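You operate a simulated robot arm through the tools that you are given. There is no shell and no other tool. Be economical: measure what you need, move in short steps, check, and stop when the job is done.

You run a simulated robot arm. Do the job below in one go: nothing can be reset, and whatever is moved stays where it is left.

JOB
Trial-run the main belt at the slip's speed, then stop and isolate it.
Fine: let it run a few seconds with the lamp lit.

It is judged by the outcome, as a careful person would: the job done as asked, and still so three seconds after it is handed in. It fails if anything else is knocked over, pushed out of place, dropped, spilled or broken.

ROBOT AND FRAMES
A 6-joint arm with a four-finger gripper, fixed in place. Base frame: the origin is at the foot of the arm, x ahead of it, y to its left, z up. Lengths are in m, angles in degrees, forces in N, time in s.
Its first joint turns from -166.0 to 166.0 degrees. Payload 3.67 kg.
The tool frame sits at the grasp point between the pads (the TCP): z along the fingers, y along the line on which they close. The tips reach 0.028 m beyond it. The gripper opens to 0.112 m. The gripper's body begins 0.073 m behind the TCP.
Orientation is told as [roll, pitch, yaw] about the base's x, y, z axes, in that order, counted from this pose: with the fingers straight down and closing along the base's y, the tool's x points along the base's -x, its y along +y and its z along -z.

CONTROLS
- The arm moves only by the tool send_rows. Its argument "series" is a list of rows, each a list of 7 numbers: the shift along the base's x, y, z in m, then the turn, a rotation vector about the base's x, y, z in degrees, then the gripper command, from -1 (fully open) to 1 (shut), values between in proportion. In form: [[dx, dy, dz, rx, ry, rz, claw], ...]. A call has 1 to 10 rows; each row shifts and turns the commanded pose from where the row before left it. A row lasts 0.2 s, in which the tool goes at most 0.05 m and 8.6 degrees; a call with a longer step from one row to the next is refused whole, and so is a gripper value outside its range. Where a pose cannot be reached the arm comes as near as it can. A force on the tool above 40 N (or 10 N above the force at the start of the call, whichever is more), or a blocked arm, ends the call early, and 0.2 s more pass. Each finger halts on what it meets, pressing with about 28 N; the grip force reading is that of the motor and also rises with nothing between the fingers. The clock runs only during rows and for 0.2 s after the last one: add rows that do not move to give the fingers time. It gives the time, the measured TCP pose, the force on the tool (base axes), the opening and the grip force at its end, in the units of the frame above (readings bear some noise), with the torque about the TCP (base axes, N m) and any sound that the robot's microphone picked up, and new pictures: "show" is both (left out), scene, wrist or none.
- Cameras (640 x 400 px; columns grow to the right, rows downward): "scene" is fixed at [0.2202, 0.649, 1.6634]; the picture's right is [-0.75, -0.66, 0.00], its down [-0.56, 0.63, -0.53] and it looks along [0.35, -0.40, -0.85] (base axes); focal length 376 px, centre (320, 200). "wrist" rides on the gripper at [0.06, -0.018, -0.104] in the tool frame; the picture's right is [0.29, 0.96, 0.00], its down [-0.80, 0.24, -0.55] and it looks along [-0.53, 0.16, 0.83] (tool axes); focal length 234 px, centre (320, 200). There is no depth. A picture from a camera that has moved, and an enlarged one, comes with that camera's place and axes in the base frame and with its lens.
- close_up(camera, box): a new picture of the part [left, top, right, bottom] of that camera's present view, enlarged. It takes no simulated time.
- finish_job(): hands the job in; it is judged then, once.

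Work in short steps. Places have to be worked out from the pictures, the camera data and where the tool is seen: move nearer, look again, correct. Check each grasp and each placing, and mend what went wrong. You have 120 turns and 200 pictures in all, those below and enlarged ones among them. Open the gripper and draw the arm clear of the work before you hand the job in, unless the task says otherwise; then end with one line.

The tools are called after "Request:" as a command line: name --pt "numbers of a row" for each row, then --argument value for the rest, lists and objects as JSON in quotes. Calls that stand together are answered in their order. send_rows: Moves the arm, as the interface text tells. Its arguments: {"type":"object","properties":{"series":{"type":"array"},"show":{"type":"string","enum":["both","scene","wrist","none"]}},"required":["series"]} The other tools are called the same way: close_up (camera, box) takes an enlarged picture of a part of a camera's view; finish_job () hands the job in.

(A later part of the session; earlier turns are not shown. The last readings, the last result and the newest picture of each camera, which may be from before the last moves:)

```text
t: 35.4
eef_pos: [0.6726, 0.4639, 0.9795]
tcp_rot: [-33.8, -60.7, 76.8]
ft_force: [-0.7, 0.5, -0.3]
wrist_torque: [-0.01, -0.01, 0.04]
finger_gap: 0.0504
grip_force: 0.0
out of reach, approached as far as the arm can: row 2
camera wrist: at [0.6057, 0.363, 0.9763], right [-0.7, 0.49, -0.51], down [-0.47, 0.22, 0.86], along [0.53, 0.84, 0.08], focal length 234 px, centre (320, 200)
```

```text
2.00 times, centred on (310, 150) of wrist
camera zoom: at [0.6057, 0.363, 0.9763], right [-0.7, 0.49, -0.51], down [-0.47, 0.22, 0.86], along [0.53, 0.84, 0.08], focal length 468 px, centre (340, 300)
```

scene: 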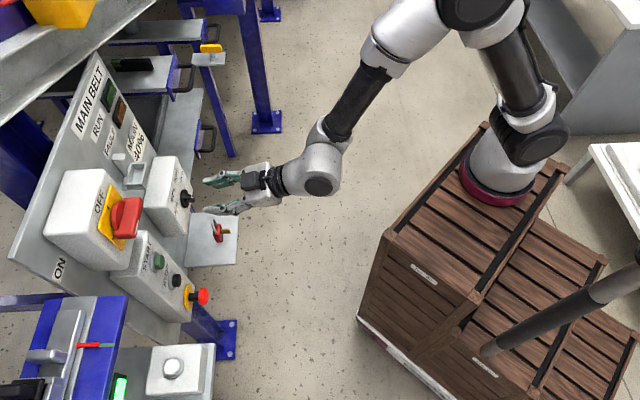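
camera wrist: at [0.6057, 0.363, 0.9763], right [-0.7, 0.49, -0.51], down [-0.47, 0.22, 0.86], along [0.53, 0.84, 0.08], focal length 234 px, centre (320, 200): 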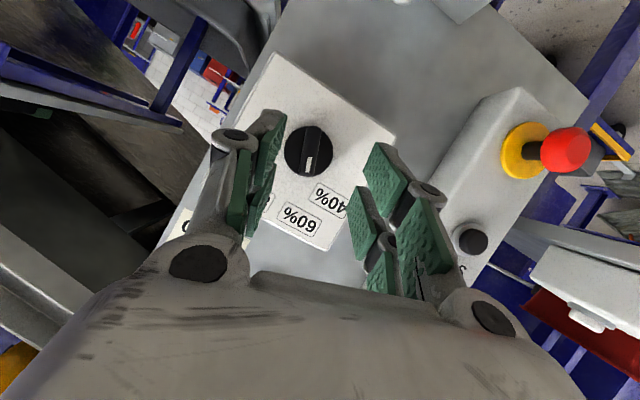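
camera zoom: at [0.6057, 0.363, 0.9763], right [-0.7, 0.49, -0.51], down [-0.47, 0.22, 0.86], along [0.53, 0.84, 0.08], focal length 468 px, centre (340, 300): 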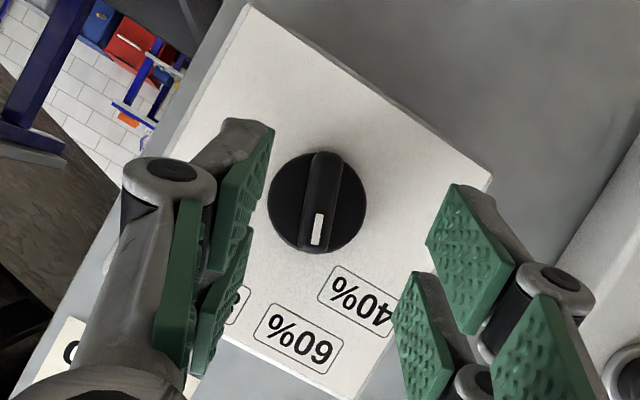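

The alignment looks good, and the knob is confirmed at (0.727,0.504,0.962). I'll advance so the fingers straddle the ridge.

Request:
send_rows --pt "0.01 0.006 -0.003 0 0 0 0.1" --pt "0.01 0.006 -0.003 0 0 0 0.1" --pt "0.008 0.006 -0.003 0 0 0 0.1" --pt "0.006 0.005 -0.002 0 0 0 0.1" --pt "0 0 0 0 0 0 0.1"

Request:
close_up --camera "wrist" --box '[190, 50, 430, 250]'

Request:
close_up --camera "scene" --box '[120, 140, 280, 240]'

```text
t: 36.6
eef_pos: [0.7062, 0.4879, 0.9688]
tcp_rot: [-34.0, -60.5, 76.7]
ft_force: [-0.4, -0.2, -0.2]
wrist_torque: [-0.02, 0.02, -0.01]
finger_gap: 0.0504
grip_force: 0.0
camera wrist: at [0.6388, 0.3872, 0.9653], right [-0.7, 0.5, -0.51], down [-0.47, 0.22, 0.85], along [0.54, 0.84, 0.08], focal length 234 px, centre (320, 200)
```

scene: 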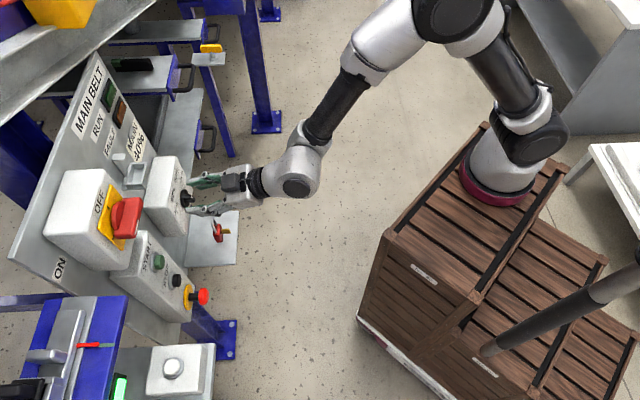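
wrist: 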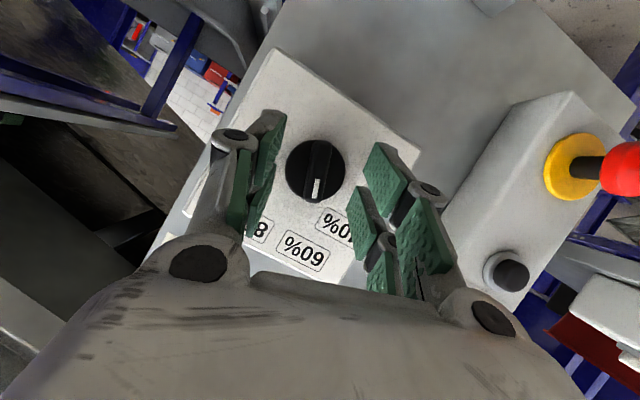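

```text
2.00 times, centred on (310, 150) of wrist
camera zoom: at [0.6388, 0.3872, 0.9653], right [-0.7, 0.5, -0.51], down [-0.47, 0.22, 0.85], along [0.54, 0.84, 0.08], focal length 468 px, centre (340, 300)
```

zoom: 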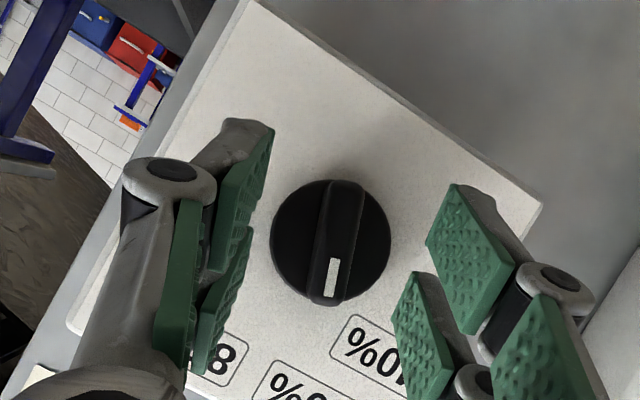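

```text
4.00 times, centred on (200, 190) of scene
camera zoom: at [0.2202, 0.649, 1.6634], right [-0.75, -0.66, 0.0], down [-0.56, 0.63, -0.53], along [0.35, -0.4, -0.85], focal length 1502 px, centre (800, 240)
```

zoom: 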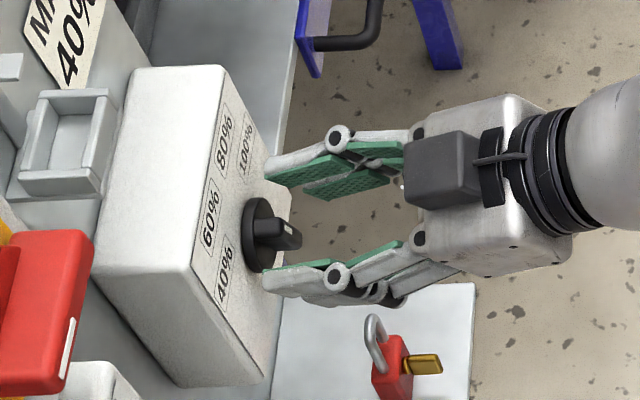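

The fingertips straddle the ridge on both sides. I'll close on it now.

Request:
send_rows --pt "0 0 0 0 0 0 0.5" --pt "0 0 0 0 0 0 1" --pt "0 0 0 0 0 0 1" --pt "0 0 0 0 0 0 1" --show "wrist"

Request:
close_up --camera "scene" --box '[120, 140, 280, 240]'

```text
t: 37.6
eef_pos: [0.706, 0.4884, 0.9705]
tcp_rot: [-34.0, -60.5, 76.8]
ft_force: [-0.8, 2.4, -0.1]
wrist_torque: [0.17, -0.17, 0.02]
finger_gap: 0.0117
grip_force: 45.2
camera wrist: at [0.6385, 0.3874, 0.9655], right [-0.7, 0.5, -0.51], down [-0.47, 0.22, 0.85], along [0.54, 0.84, 0.08], focal length 234 px, centre (320, 200)
```

wrist: 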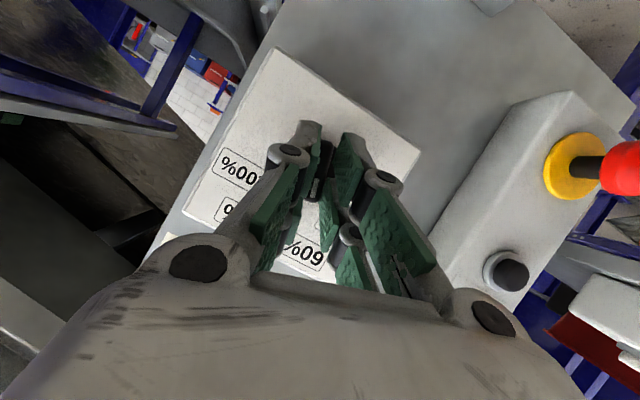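

```text
4.00 times, centred on (200, 190) of scene
camera zoom: at [0.2202, 0.649, 1.6634], right [-0.75, -0.66, 0.0], down [-0.56, 0.63, -0.53], along [0.35, -0.4, -0.85], focal length 1502 px, centre (800, 240)
```

zoom: 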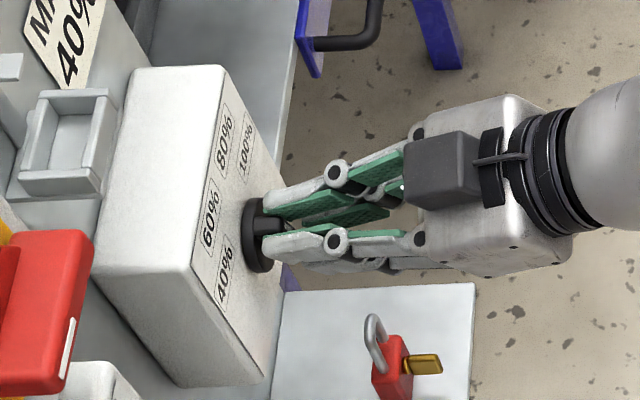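

Gripped with an 11.7 mm gap. Now I'll rotate counter-clockwise (as seen from the front) about the knob axis, first 16°.

Request:
send_rows --pt "0 0 0 -5.75 -5.55 0 1" --pt "0 0 0 -5.75 -5.55 0 1" --pt "0 0 0 0 0 0 1" --show "wrist"

Request:
close_up --camera "scene" --box '[120, 140, 280, 240]'

```text
t: 38.5
eef_pos: [0.7057, 0.4898, 0.9701]
tcp_rot: [-54.8, -49.7, 95.1]
ft_force: [-3.4, 17.1, -4.1]
wrist_torque: [-0.08, 0.27, 0.0]
finger_gap: 0.0119
grip_force: 45.1
stopped in row 3: the force on the tool passed its limit at 41 N (the readings are from after the stop); the commanded pose is now the measured one
camera wrist: at [0.6397, 0.3869, 0.9721], right [-0.59, 0.36, -0.73], down [-0.63, 0.37, 0.69], along [0.51, 0.86, 0.01], focal length 234 px, centre (320, 200)
```

wrist: 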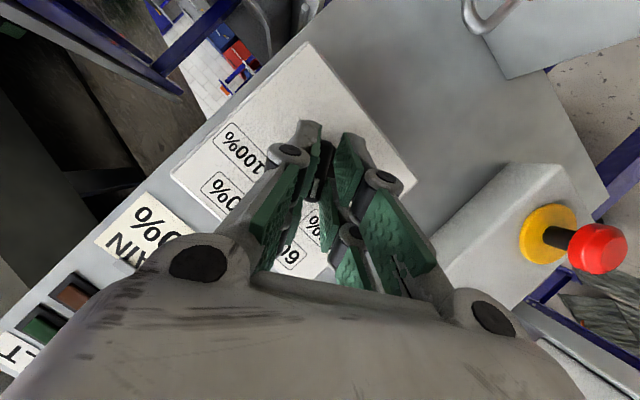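

```text
4.00 times, centred on (200, 190) of scene
camera zoom: at [0.2202, 0.649, 1.6634], right [-0.75, -0.66, 0.0], down [-0.56, 0.63, -0.53], along [0.35, -0.4, -0.85], focal length 1502 px, centre (800, 240)
```

zoom: 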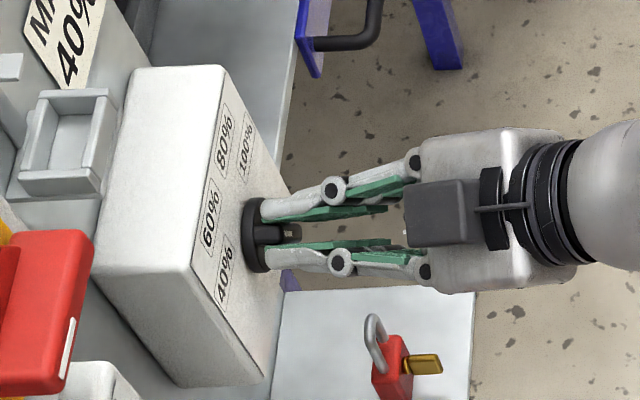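

The knob turned with the gripper, but a sideways force built up. I'll continue in smaller steps with slight +y relief.

Request:
send_rows --pt "0 0.001 0 0 0 0 1" --pt "0 0.0005 0 -2.9 -2.8 0 1" --pt "0 0.0005 0 -2.9 -2.8 0 1" --pt "0 0 0 0 0 0 1" --show "none"

```text
t: 39.5
eef_pos: [0.7044, 0.4896, 0.9686]
tcp_rot: [-61.8, -43.3, 100.0]
ft_force: [-20.9, 5.9, -5.3]
wrist_torque: [0.51, -0.33, 0.87]
finger_gap: 0.012
grip_force: 45.6
```

Request:
send_rows --pt "-0.001 0 0 0 0 0 1" --pt "-0.0005 0 0 -2.9 -2.8 0 1" --pt "-0.0005 0 0 -2.9 -2.8 0 1" --pt "0 0 0 0 0 0 1" --show "wrist"

Request:
close_up --camera "scene" --box '[120, 140, 280, 240]'

```text
t: 40.5
eef_pos: [0.7029, 0.4909, 0.9678]
tcp_rot: [-67.2, -36.3, 103.5]
ft_force: [-17.3, 8.8, -17.7]
wrist_torque: [-0.07, 0.3, 0.38]
finger_gap: 0.0121
grip_force: 45.1
camera wrist: at [0.6369, 0.3897, 0.9789], right [-0.43, 0.2, -0.88], down [-0.74, 0.49, 0.47], along [0.52, 0.85, -0.06], focal length 234 px, centre (320, 200)
```

wrist: 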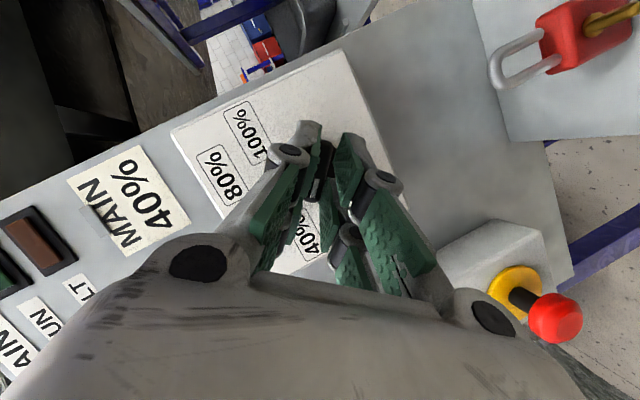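

```text
4.00 times, centred on (200, 190) of scene
camera zoom: at [0.2202, 0.649, 1.6634], right [-0.75, -0.66, 0.0], down [-0.56, 0.63, -0.53], along [0.35, -0.4, -0.85], focal length 1502 px, centre (800, 240)
```

zoom: 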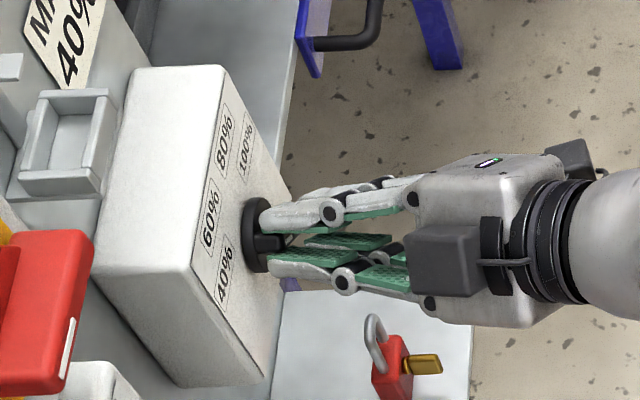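

The ridge is now at about −48°. I'll do another 12° with relief toward the measured forces.

Request:
send_rows --pt "-0.001 0.0005 -0.001 0 0 0 1" --pt "0 0 0 -2.9 -2.8 0 1" --pt "0 0 0 -2.9 -2.8 0 1" --pt "0 0 0 -2.9 -2.8 0 1" --pt "0 0 0 0 0 0 1" --show "none"

```text
t: 41.7
eef_pos: [0.7021, 0.4908, 0.9663]
tcp_rot: [-74.1, -25.7, 107.2]
ft_force: [-5.9, 23.0, -22.7]
wrist_torque: [0.03, 0.3, 0.54]
finger_gap: 0.0121
grip_force: 45.1
```

The ridge should now be at about −60° (40%). I'll release and look.

Request:
send_rows --pt "0 0 0 0 0 0 0.3" --pt "0 0 0 0 0 0 0.1" --pt "0 0 0 0 0 0 0.1" --pt "-0.014 -0.014 0 0 0 0 0.1" --pt "-0.014 -0.014 0 0 0 0 0.1" --pt "0 0 0 0 0 0 0.1" --show "wrist"

Request:
close_up --camera "wrist" --box '[170, 20, 410, 220]'

Request:
close_up --camera "scene" --box '[120, 140, 280, 240]'

```text
t: 43.1
eef_pos: [0.6739, 0.4622, 0.9683]
tcp_rot: [-73.9, -25.9, 107.0]
ft_force: [0.4, -0.4, -0.7]
wrist_torque: [0.0, 0.01, -0.01]
finger_gap: 0.0505
grip_force: 0.0
camera wrist: at [0.6053, 0.3625, 0.9836], right [-0.29, 0.06, -0.95], down [-0.79, 0.54, 0.28], along [0.53, 0.84, -0.11], focal length 234 px, centre (320, 200)
```

wrist: 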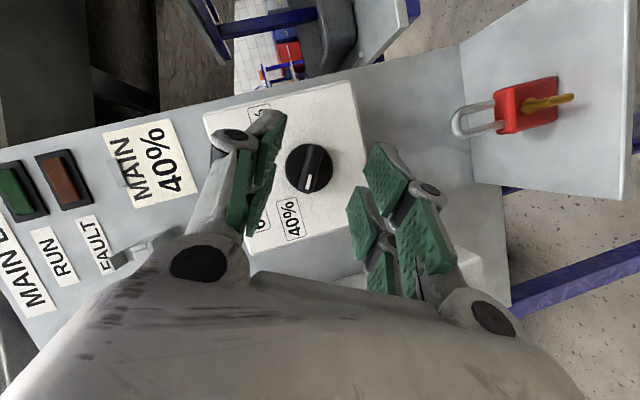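

```text
2.00 times, centred on (290, 120) of wrist
camera zoom: at [0.6053, 0.3625, 0.9836], right [-0.29, 0.06, -0.95], down [-0.79, 0.54, 0.28], along [0.53, 0.84, -0.11], focal length 468 px, centre (380, 360)
```

zoom: 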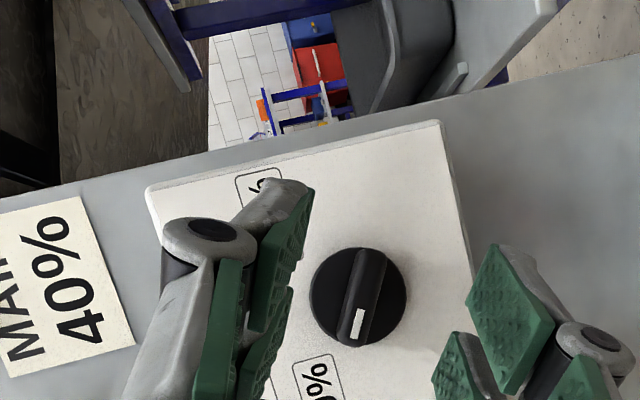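

```text
4.00 times, centred on (200, 190) of scene
camera zoom: at [0.2202, 0.649, 1.6634], right [-0.75, -0.66, 0.0], down [-0.56, 0.63, -0.53], along [0.35, -0.4, -0.85], focal length 1502 px, centre (800, 240)
```

zoom: 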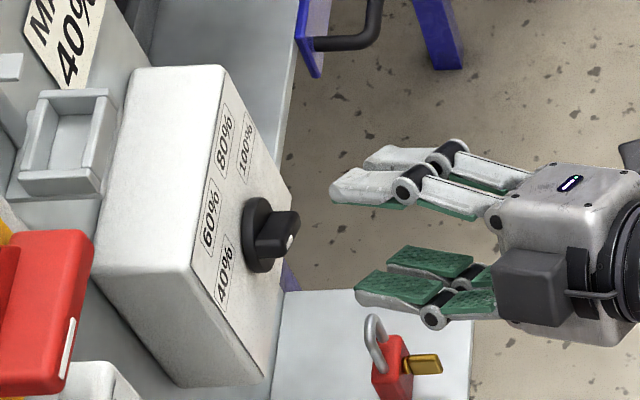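

The pointer is at 40% now. Next I'll back off toward the START button, unroll the tool, and close the fingers for pressing.

Request:
send_rows --pt "-0.03 -0.025 0.01 5.75 5.55 0 0.1" --pt "-0.03 -0.015 0.02 5.75 5.55 0 0.5" --pt "-0.028 0.02 0.02 5.75 5.55 0 1" --pt "-0.028 0.022 0.02 5.75 5.55 0 1" --pt "-0.028 0.025 0.02 5.75 5.55 0 1" --pt "-0.02 0.022 0.02 2.8 2.7 0 1" --pt "-0.02 0.02 0.0 0 0 0 1" --pt "0 0 0 0 0 0 1"

```text
t: 44.9
eef_pos: [0.4862, 0.5309, 1.0835]
tcp_rot: [-34.5, -60.5, 78.3]
ft_force: [0.9, 0.0, -0.4]
wrist_torque: [0.0, -0.04, 0.01]
finger_gap: 0.0
grip_force: 28.3
camera wrist: at [0.4208, 0.4292, 1.0783], right [-0.7, 0.49, -0.52], down [-0.48, 0.22, 0.85], along [0.53, 0.85, 0.08], focal length 234 px, centre (320, 200)
```

scene: 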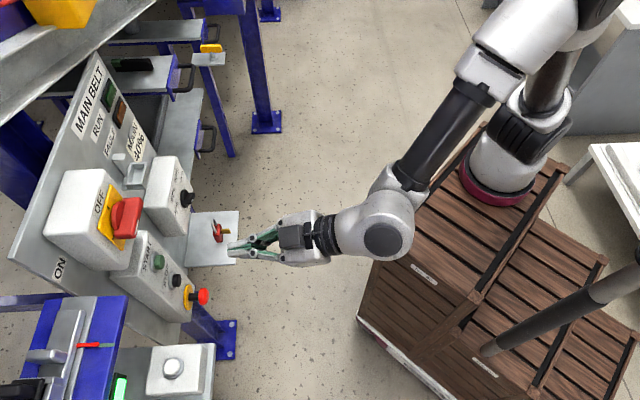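
wrist: 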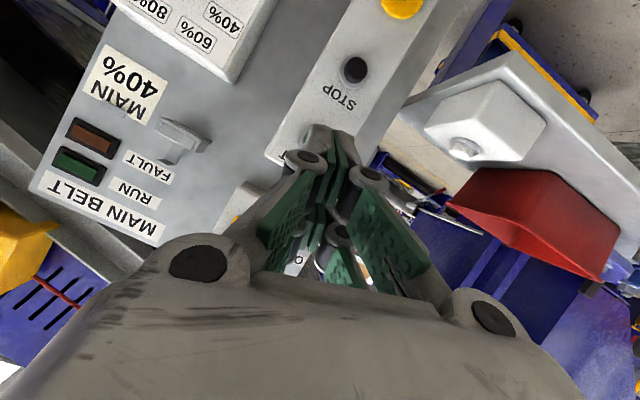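

STOP is at about (0.595,0.634,0.962) and START at about (0.592,0.637,1.053). I'll move the closed fingertips to 3 cm in front of START.

Request:
send_rows --pt "0.0165 0.017 -0.005 0 0 0 1" --pt "0.0165 0.017 -0.005 0 0 0 1" --pt "0.016 0.017 -0.005 0 0 0 1" --pt "0.016 0.018 -0.005 0 0 0 1" --pt "0 0 0 0 0 0 1"

Request:
close_up --camera "scene" --box '[80, 190, 260, 310]'

Request:
close_up --camera "wrist" --box '[200, 50, 440, 250]'

```text
t: 46.1
eef_pos: [0.5531, 0.5991, 1.0598]
tcp_rot: [-34.7, -60.6, 78.2]
ft_force: [1.5, -0.2, 0.5]
wrist_torque: [-0.02, 0.0, -0.02]
finger_gap: 0.0001
grip_force: 28.1
camera wrist: at [0.4873, 0.4974, 1.0559], right [-0.7, 0.49, -0.52], down [-0.48, 0.22, 0.85], along [0.53, 0.85, 0.08], focal length 234 px, centre (320, 200)
```

scene: 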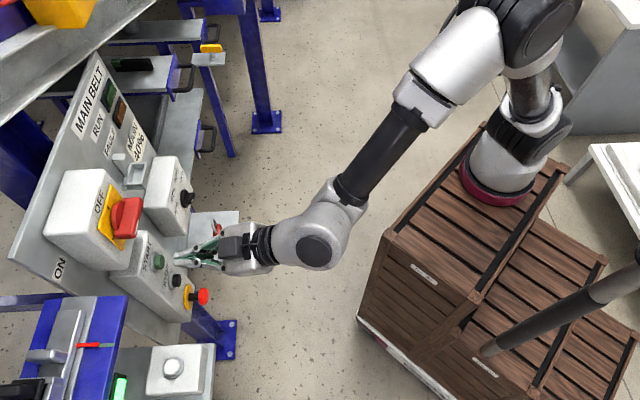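
wrist: 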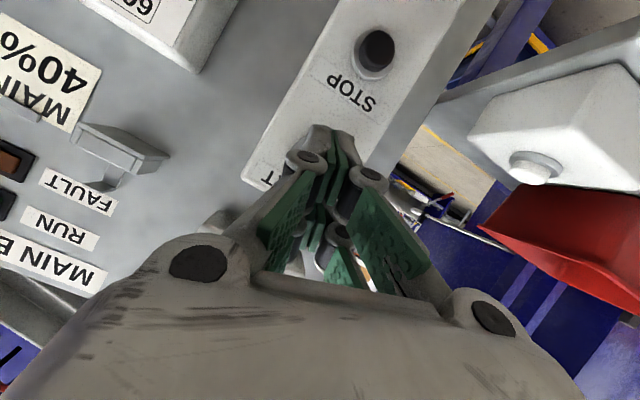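

```text
3.33 times, centred on (170, 250) of scene
camera zoom: at [0.2202, 0.649, 1.6634], right [-0.75, -0.66, 0.0], down [-0.56, 0.63, -0.53], along [0.35, -0.4, -0.85], focal length 1252 px, centre (820, 33)
```

zoom: 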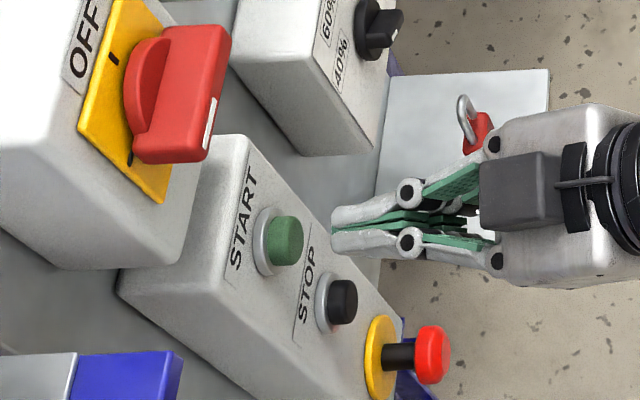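

```text
2.00 times, centred on (320, 150) of wrist
camera zoom: at [0.4873, 0.4974, 1.0559], right [-0.7, 0.49, -0.52], down [-0.48, 0.22, 0.85], along [0.53, 0.85, 0.08], focal length 468 px, centre (320, 300)
```

zoom: 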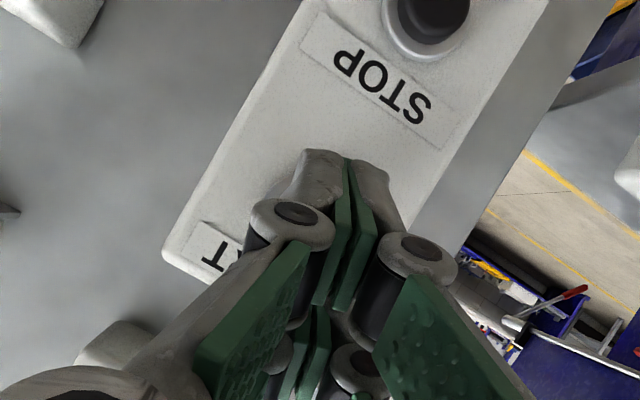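

The tip line is centred on the START button. I'll press along the panel normal and check the lamp.

Request:
send_rows --pt "0.0072 0.007 0 0 0 0 1" --pt "0.0072 0.007 0 0 0 0 1" --pt "0.0036 0.0035 0 0 0 0 1" --pt "0.0022 0.002 0 0 0 0 1" --pt "0.0022 0.002 0 0 0 0 1" --show "scene"

Request:
close_up --camera "scene" --box '[60, 60, 260, 310]'

```text
t: 47.3
eef_pos: [0.577, 0.6212, 1.0591]
tcp_rot: [-34.6, -60.4, 78.2]
ft_force: [0.6, 0.2, 0.1]
wrist_torque: [0.02, -0.02, 0.04]
finger_gap: 0.0001
grip_force: 28.6
```

scene: 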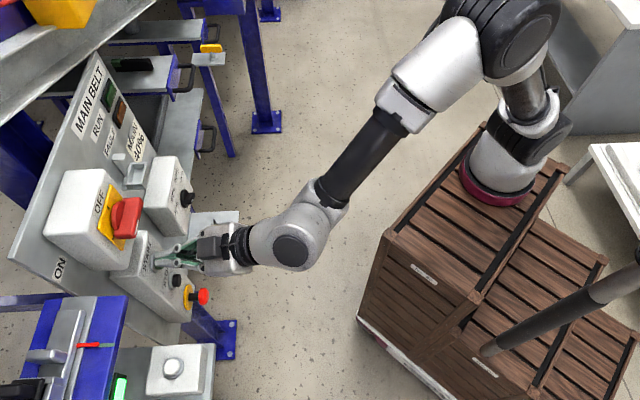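

```text
1.60 times, centred on (160, 185) of scene
camera zoom: at [0.2202, 0.649, 1.6634], right [-0.75, -0.66, 0.0], down [-0.56, 0.63, -0.53], along [0.35, -0.4, -0.85], focal length 601 px, centre (576, 224)
```

zoom: 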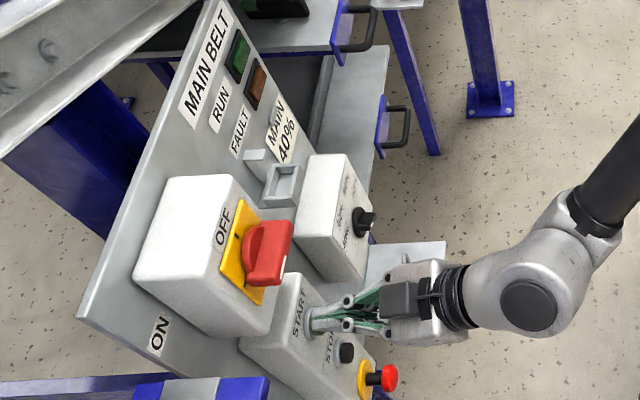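

No force yet, so I'll advance a few more millimetres at a time.

Request:
send_rows --pt "0.0022 0.002 0 0 0 0 1" --pt "0.0022 0.002 0 0 0 0 1" --pt "0.0022 0.002 0 0 0 0 1" --show "scene"

Request:
close_up --camera "scene" --box '[80, 190, 260, 310]'

```text
t: 48.1
eef_pos: [0.5843, 0.6278, 1.0577]
tcp_rot: [-34.6, -60.5, 78.2]
ft_force: [-9.2, -7.4, 2.2]
wrist_torque: [0.03, -0.01, 0.02]
finger_gap: 0.0062
grip_force: 36.4
heard: click
```

scene: 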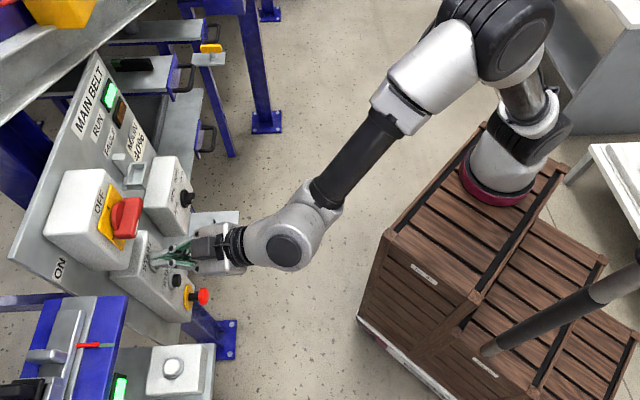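

```text
3.33 times, centred on (170, 250) of scene
camera zoom: at [0.2202, 0.649, 1.6634], right [-0.75, -0.66, 0.0], down [-0.56, 0.63, -0.53], along [0.35, -0.4, -0.85], focal length 1252 px, centre (820, 33)
```

zoom: 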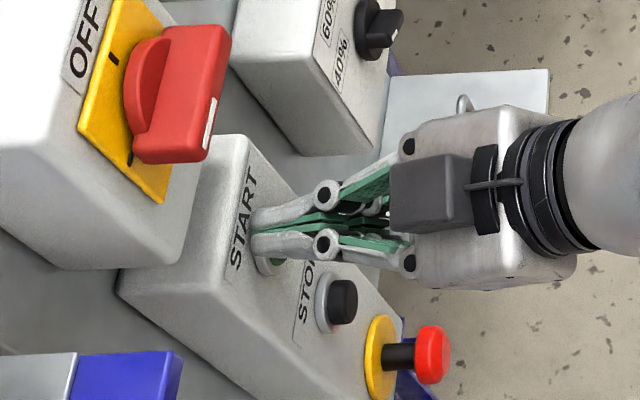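

There was a click and the RUN lamp is lit. I'll back off and move down in front of STOP while it runs.

Request:
send_rows --pt "-0.014 -0.0135 0 0 0 0 1" --pt "-0.014 -0.0135 0 0 0 0 1" --pt "0 0 -0.024 0 0 0 1" --pt "0 0 -0.024 0 0 0 1" --pt "0 0 -0.024 0 0 0 1" --pt "0.002 -0.002 -0.021 0 0 0 1" --pt "0 0 0 0 0 0 1" --pt "0 0 0 0 0 0 1"

Request:
close_up --camera "scene" --box '[80, 190, 260, 310]'

Request:
close_up --camera "scene" --box '[40, 60, 200, 160]'

```text
t: 49.9
eef_pos: [0.5598, 0.5975, 0.9636]
tcp_rot: [-34.6, -60.4, 78.1]
ft_force: [-0.5, 0.7, 0.4]
wrist_torque: [0.0, -0.02, -0.02]
finger_gap: 0.0
grip_force: 35.3
camera wrist: at [0.4944, 0.4951, 0.9594], right [-0.7, 0.49, -0.52], down [-0.48, 0.22, 0.85], along [0.53, 0.85, 0.08], focal length 234 px, centre (320, 200)
```

scene: 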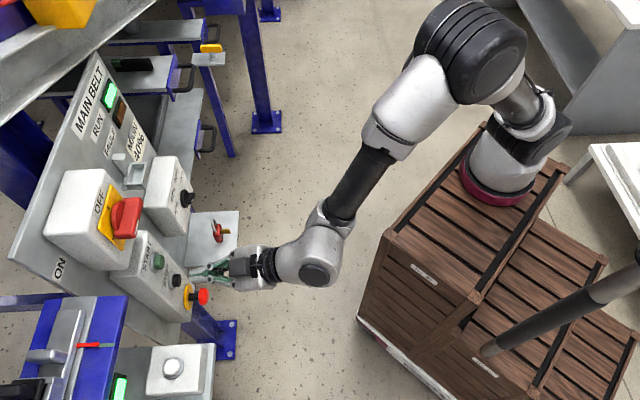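
wrist: 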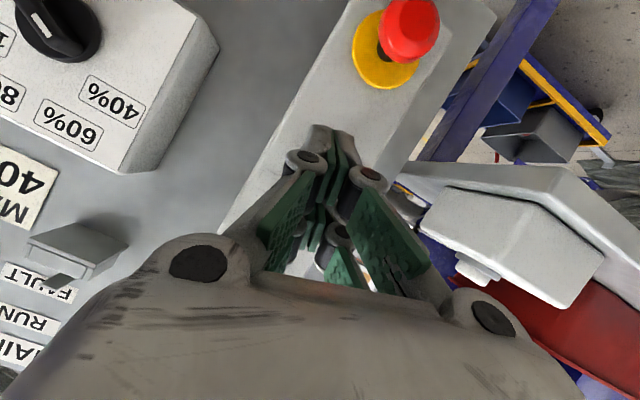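

```text
3.33 times, centred on (170, 250) of scene
camera zoom: at [0.2202, 0.649, 1.6634], right [-0.75, -0.66, 0.0], down [-0.56, 0.63, -0.53], along [0.35, -0.4, -0.85], focal length 1252 px, centre (820, 33)
```

zoom: 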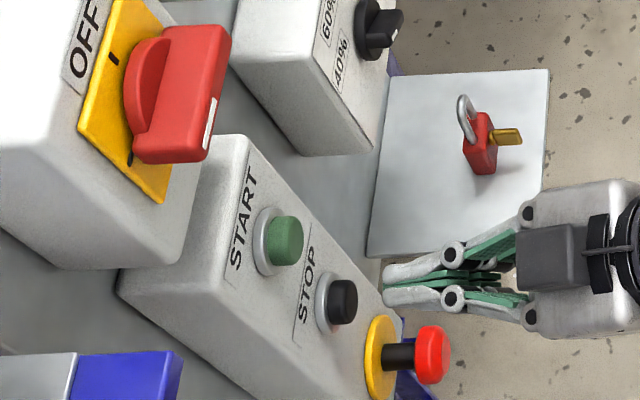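

```text
4.00 times, centred on (120, 110) of scene
camera zoom: at [0.2202, 0.649, 1.6634], right [-0.75, -0.66, 0.0], down [-0.56, 0.63, -0.53], along [0.35, -0.4, -0.85], focal length 1502 px, centre (1120, 560)
```

zoom: 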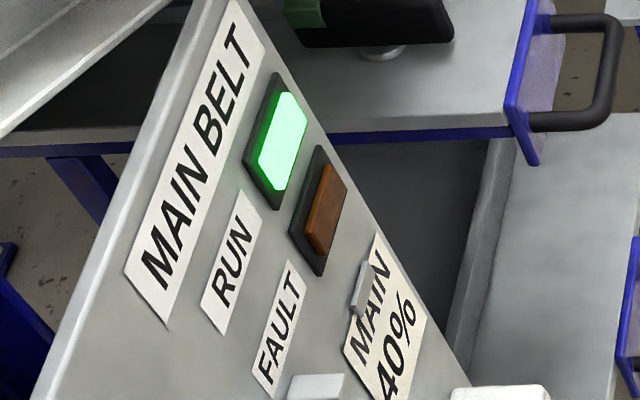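

The RUN lamp is still lit. The tip is a few mm off STOP's centre in the picture, so I'll nudge left and down a little while it runs a couple more seconds.

Request:
send_rows --pt "-0.0035 0.0035 -0.005 0 0 0 1" --pt "0 0 0 0 0 0 1" --pt "0 0 0 0 0 0 1" --pt "0 0 0 0 0 0 1" --pt "0 0 0 0 0 0 1" --pt "0 0 0 0 0 0 1" --pt "0 0 0 0 0 0 1" --pt "0 0 0 0 0 0 1" --pt "0.0072 0.007 0 0 0 0 1" --pt "0 0 0 0 0 0 1" --show "scene"

Request:
close_up --camera "scene" --box '[80, 190, 260, 310]'

```text
t: 52.1
eef_pos: [0.5631, 0.6087, 0.9602]
tcp_rot: [-34.4, -60.5, 78.1]
ft_force: [0.3, 0.9, 0.8]
wrist_torque: [-0.02, -0.01, 0.01]
finger_gap: 0.0
grip_force: 36.0
```

scene: 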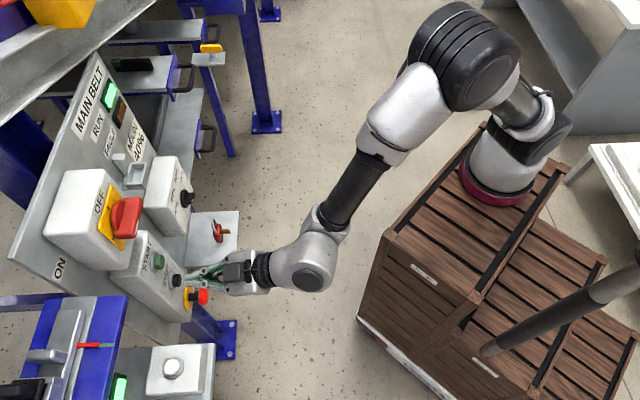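

```text
3.33 times, centred on (170, 250) of scene
camera zoom: at [0.2202, 0.649, 1.6634], right [-0.75, -0.66, 0.0], down [-0.56, 0.63, -0.53], along [0.35, -0.4, -0.85], focal length 1252 px, centre (820, 33)
```

zoom: 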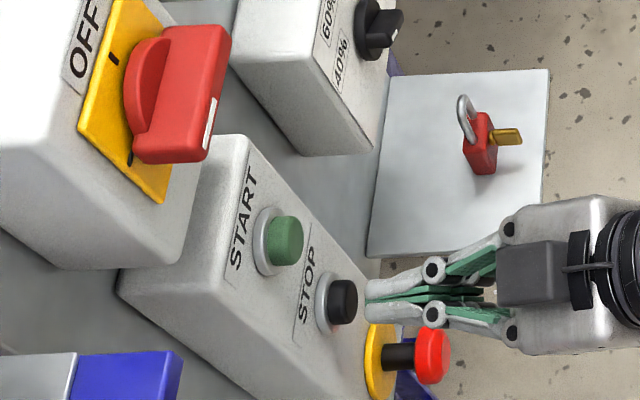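

Aligned, and it has run about 4 s. Now I'll press STOP.

Request:
send_rows --pt "0.0043 0.004 0 0 0 0 1" --pt "0.0036 0.0035 0 0 0 0 1" --pt "0.0022 0.002 0 0 0 0 1" --pt "0.0022 0.002 0 0 0 0 1" --pt "0.0022 0.002 0 0 0 0 1" --show "scene"

```text
t: 53.3
eef_pos: [0.5773, 0.6237, 0.9589]
tcp_rot: [-34.5, -60.5, 78.3]
ft_force: [-0.7, -0.2, 0.8]
wrist_torque: [0.01, -0.02, 0.0]
finger_gap: 0.0
grip_force: 36.5
```

scene: 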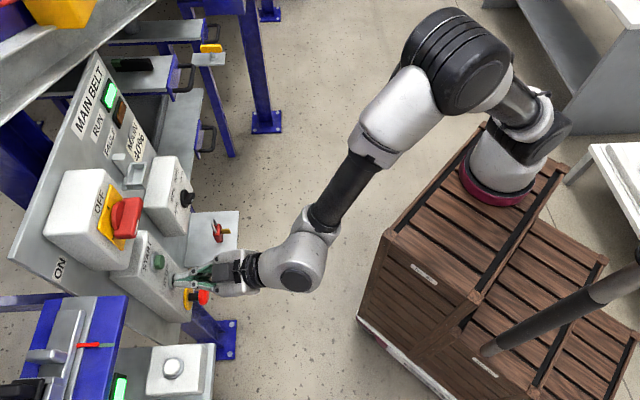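

Request:
send_rows --pt "0.0022 0.002 0 0 0 0 1" --pt "0.0022 0.002 0 0 0 0 1" --pt "0.0022 0.002 0 0 0 0 1" --show "scene"

Request:
close_up --camera "scene" --box '[80, 190, 260, 310]'

```text
t: 54.1
eef_pos: [0.5809, 0.6279, 0.9594]
tcp_rot: [-34.5, -60.4, 78.3]
ft_force: [-18.4, -13.7, 0.3]
wrist_torque: [0.05, -0.09, 0.13]
finger_gap: 0.0058
grip_force: 35.8
heard: click
```

scene: 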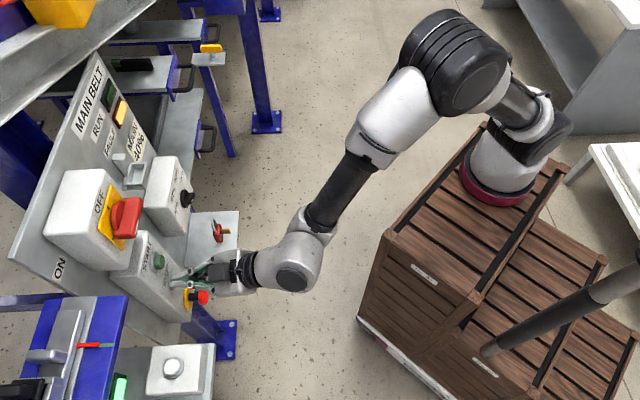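

```text
3.33 times, centred on (170, 250) of scene
camera zoom: at [0.2202, 0.649, 1.6634], right [-0.75, -0.66, 0.0], down [-0.56, 0.63, -0.53], along [0.35, -0.4, -0.85], focal length 1252 px, centre (820, 33)
```

zoom: 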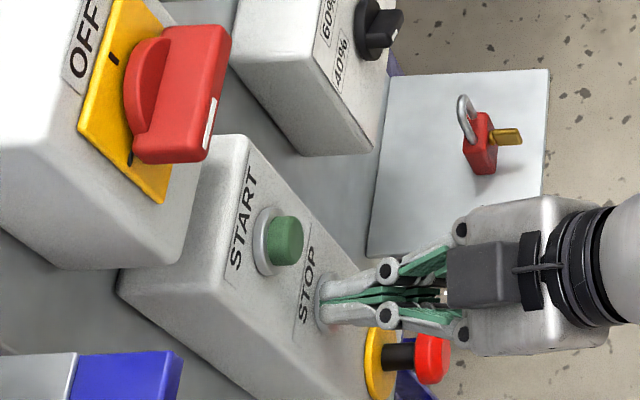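

RUN is off after the click, but the FAULT lamp is amber. I'll back off and see whether it persists.

Request:
send_rows --pt "-0.014 -0.0135 0.0 0 0 0 1" --pt "-0.014 -0.0135 0 0 0 0 1" --pt "-0.014 -0.0135 0.005 0 0 0 1" --pt "-0.014 -0.0135 0.01 0 0 0 1" --pt "0 0 0 0 0 0 1" --pt "0 0 0 0 0 0 1"

Request:
close_up --camera "scene" --box '[40, 60, 260, 310]'

```text
t: 55.5
eef_pos: [0.5267, 0.5751, 0.9738]
tcp_rot: [-34.6, -60.5, 78.2]
ft_force: [-1.1, 0.2, -0.3]
wrist_torque: [0.02, -0.01, 0.05]
finger_gap: 0.0
grip_force: 36.2
camera wrist: at [0.4616, 0.4723, 0.9702], right [-0.7, 0.49, -0.52], down [-0.48, 0.22, 0.85], along [0.53, 0.85, 0.08], focal length 234 px, centre (320, 200)
```

scene: 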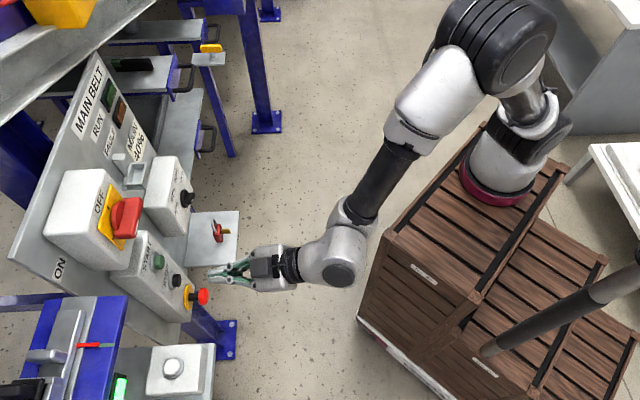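
wrist: 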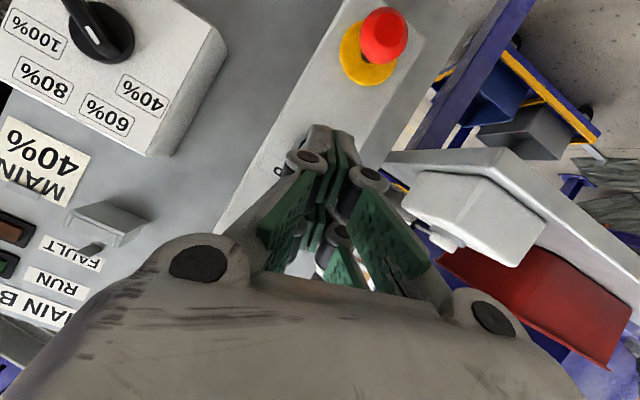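

```text
1.60 times, centred on (150, 185) of scene
camera zoom: at [0.2202, 0.649, 1.6634], right [-0.75, -0.66, 0.0], down [-0.56, 0.63, -0.53], along [0.35, -0.4, -0.85], focal length 601 px, centre (592, 224)
```

zoom: 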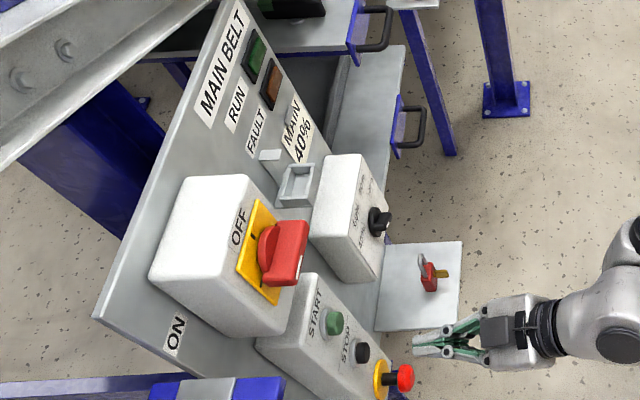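

Both lamps are now dark: stopped, with the amber showing only while STOP was held. Next is the isolator handle at ≈ (0.589,0.626,1.207), which must go from ON (9 o'clock) to OFF (12 o'clock). I'll back off, rise and level the tool.

Request:
send_rows --pt "-0.02 -0.02 0.01 0 0 0 1" --pt "-0.015 -0.015 0.035 0 0 0 1" --pt "-0.015 -0.015 0.035 0 0 0 1" --pt "-0.01 -0.01 0.035 5.6 -5.75 0 1" --pt "-0.01 -0.01 0.035 5.6 -5.75 0 1" --pt "0 0 0.035 0 0 0 0" --pt "0 0 0.03 0 0 0 0" --pt "0 0 0 0 0 0 0"

```text
t: 57.3
eef_pos: [0.4549, 0.5029, 1.1915]
tcp_rot: [-63.9, -71.6, 105.4]
ft_force: [0.4, 0.7, -0.1]
wrist_torque: [0.01, 0.02, 0.02]
finger_gap: 0.056
grip_force: 0.0
camera wrist: at [0.3947, 0.4044, 1.1536], right [-0.6, 0.59, -0.54], down [-0.64, 0.06, 0.77], along [0.48, 0.81, 0.34], focal length 234 px, centre (320, 200)
```

scene: 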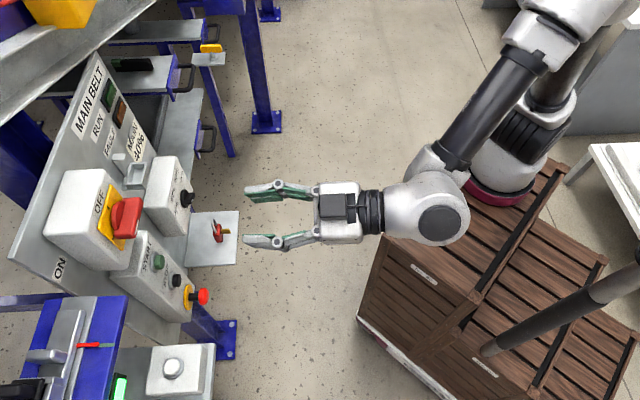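
wrist: 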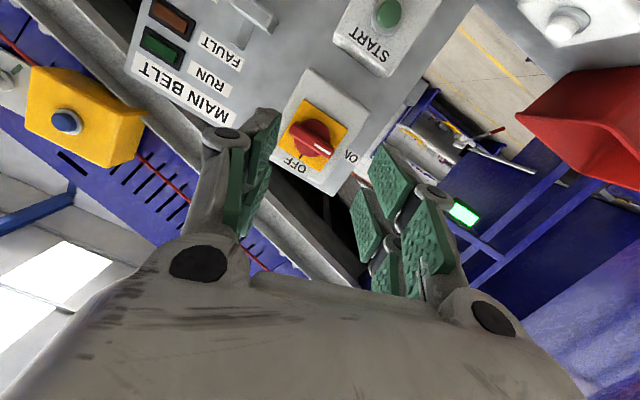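

Not limited here, and the tool is only 8° below level. The handle is at ≈ (0.587,0.626,1.200). I'll zoom in on its shape.

Request:
close_up --camera "wrist" --box '[240, 60, 400, 210]'

Request:
close_up --camera "scene" --box '[80, 170, 180, 280]'

```text
2.67 times, centred on (320, 135) of wrist
camera zoom: at [0.3947, 0.4044, 1.1536], right [-0.6, 0.59, -0.54], down [-0.64, 0.06, 0.77], along [0.48, 0.81, 0.34], focal length 624 px, centre (320, 373)
```

zoom: 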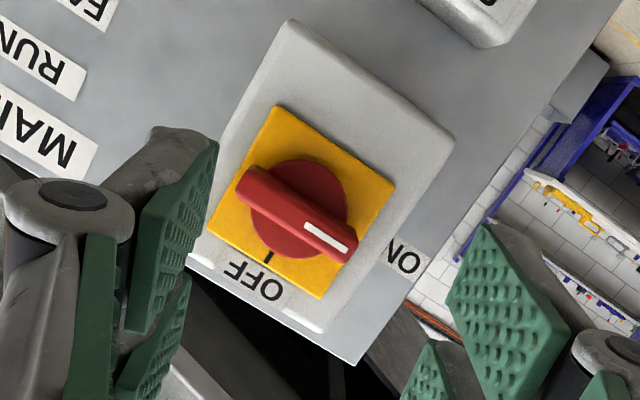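

```text
3.64 times, centred on (130, 225) of scene
camera zoom: at [0.2202, 0.649, 1.6634], right [-0.75, -0.66, 0.0], down [-0.56, 0.63, -0.53], along [0.35, -0.4, -0.85], focal length 1365 px, centre (1011, 109)
```

zoom: 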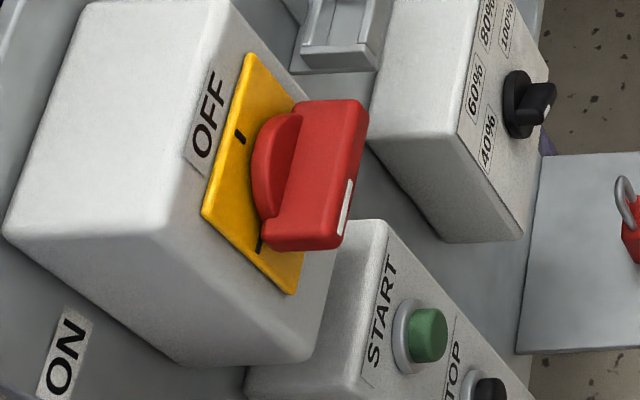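

The handle is a plain bar, about 6.5 cm long. I'll roll −74° about the panel normal so the fingers close vertically across the bar.

Request:
send_rows --pt "0 0 0.001 -5.9 -5.7 0 0" --pt "0 0 0.001 -5.9 -5.7 0 0" --pt "0 0 0.001 -5.9 -5.7 0 0" --pt "0 0 0.001 -5.9 -5.7 0 0" --pt "0 0 0.001 -5.9 -5.7 0 0" --pt "0 0 0.001 -5.9 -5.7 0 0" --pt "0 0 0.001 -5.9 -5.7 0 0" --pt "0 0 0.001 -5.9 -5.7 0 0" --pt "0 0 0 -5.9 -5.7 0 0" --pt "0 0 0 0 0 0 0"

Request:
close_up --camera "wrist" --box '[200, 50, 440, 250]'

```text
t: 59.5
eef_pos: [0.4579, 0.5058, 1.198]
tcp_rot: [-91.5, 0.1, 125.3]
ft_force: [-0.6, -0.5, -0.7]
wrist_torque: [-0.01, 0.03, -0.02]
finger_gap: 0.0561
grip_force: 0.1
camera wrist: at [0.4088, 0.3954, 1.2138], right [0.19, -0.22, -0.96], down [-0.91, 0.33, -0.26], along [0.38, 0.92, -0.14], focal length 234 px, centre (320, 200)
```

scene: 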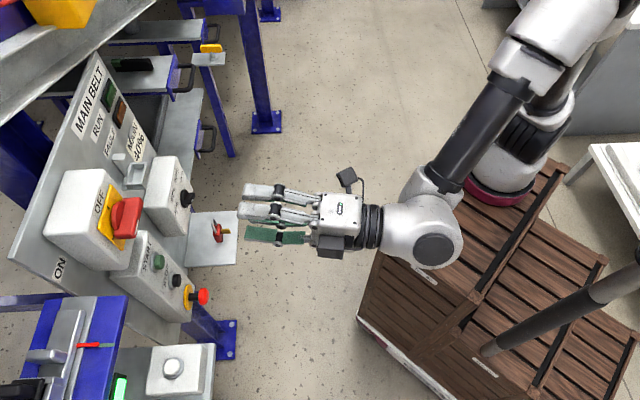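
wrist: 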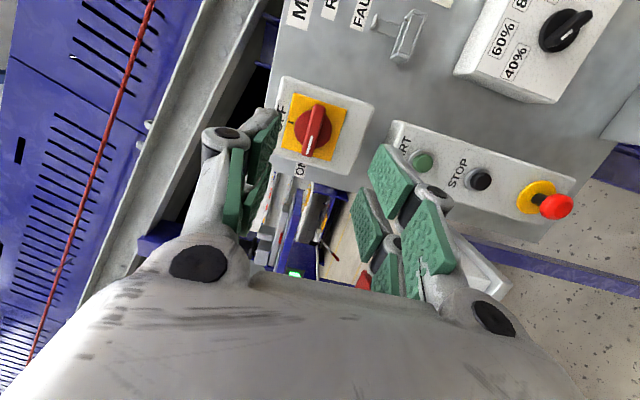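

```text
2.00 times, centred on (320, 150) of wrist
camera zoom: at [0.4088, 0.3954, 1.2138], right [0.19, -0.22, -0.96], down [-0.91, 0.33, -0.26], along [0.38, 0.92, -0.14], focal length 468 px, centre (320, 300)
```

zoom: 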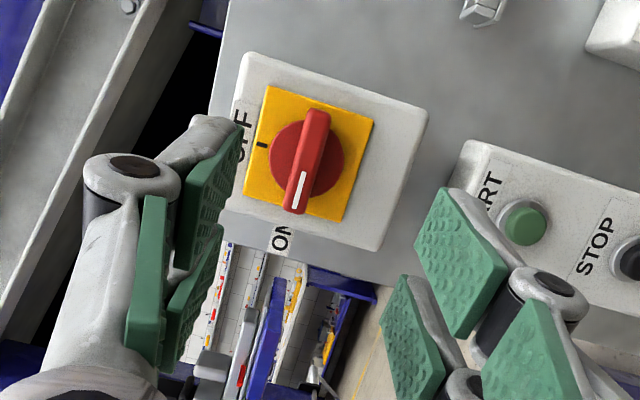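

The bar now lies between the fingers' closing direction. The handle is confirmed at (0.588,0.626,1.201). I'll approach to 4 cm short.

Request:
send_rows --pt "0.023 0.021 0.001 0 0 0 0" --pt "0.023 0.021 0.001 0 0 0 0" --pt "0.023 0.021 0.001 0 0 0 0" --pt "0.023 0.021 0 0 0 0 0" --pt "0 0 0 0 0 0 0"

Request:
close_up --camera "wrist" --box '[200, 50, 440, 250]'

Request:
close_up --camera "scene" --box '[80, 170, 240, 270]'

```text
t: 60.7
eef_pos: [0.5479, 0.5892, 1.2004]
tcp_rot: [-91.5, 0.0, 125.4]
ft_force: [-0.2, 0.3, 0.1]
wrist_torque: [-0.03, 0.03, 0.01]
finger_gap: 0.0562
grip_force: 0.0
camera wrist: at [0.4984, 0.4785, 1.2161], right [0.19, -0.22, -0.96], down [-0.91, 0.33, -0.25], along [0.38, 0.92, -0.14], focal length 234 px, centre (320, 200)
```

scene: 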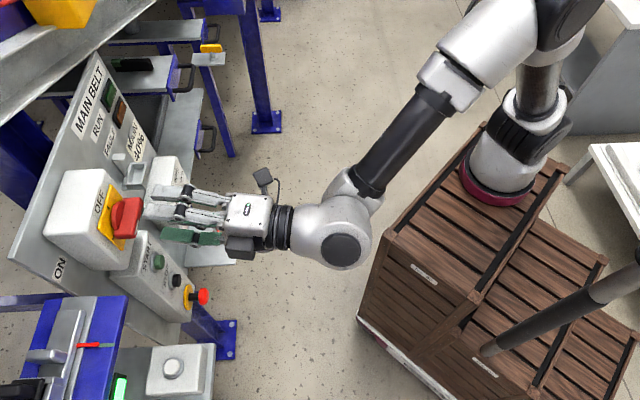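
wrist: 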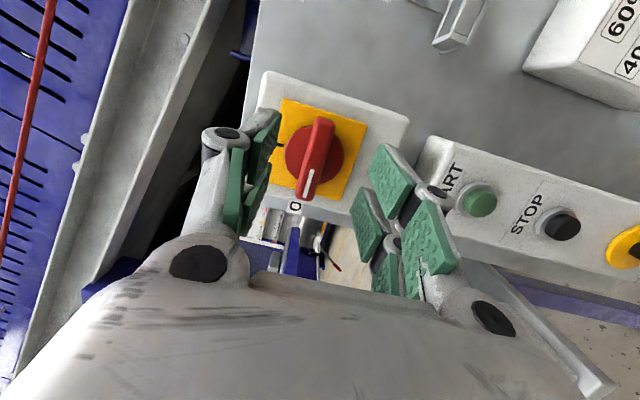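

```text
2.00 times, centred on (320, 150) of wrist
camera zoom: at [0.4984, 0.4785, 1.2161], right [0.19, -0.22, -0.96], down [-0.91, 0.33, -0.25], along [0.38, 0.92, -0.14], focal length 468 px, centre (320, 300)
```

zoom: 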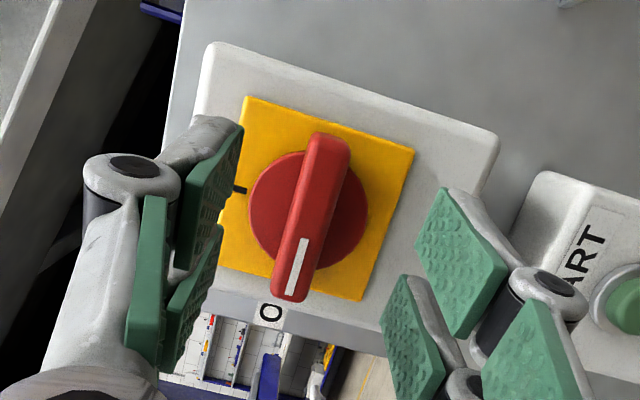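

```text
4.00 times, centred on (160, 220) of scene
camera zoom: at [0.2202, 0.649, 1.6634], right [-0.75, -0.66, 0.0], down [-0.56, 0.63, -0.53], along [0.35, -0.4, -0.85], focal length 1502 px, centre (960, 120)
```

zoom: 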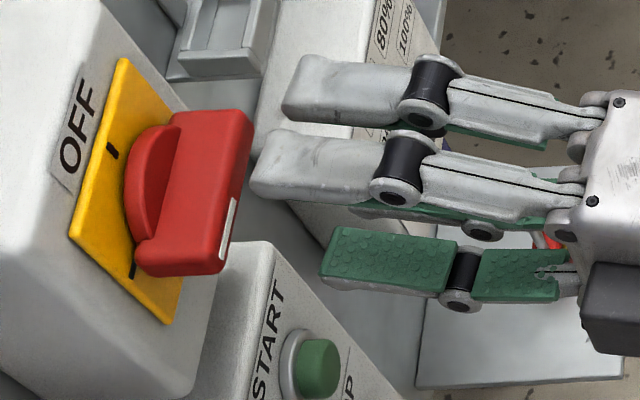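

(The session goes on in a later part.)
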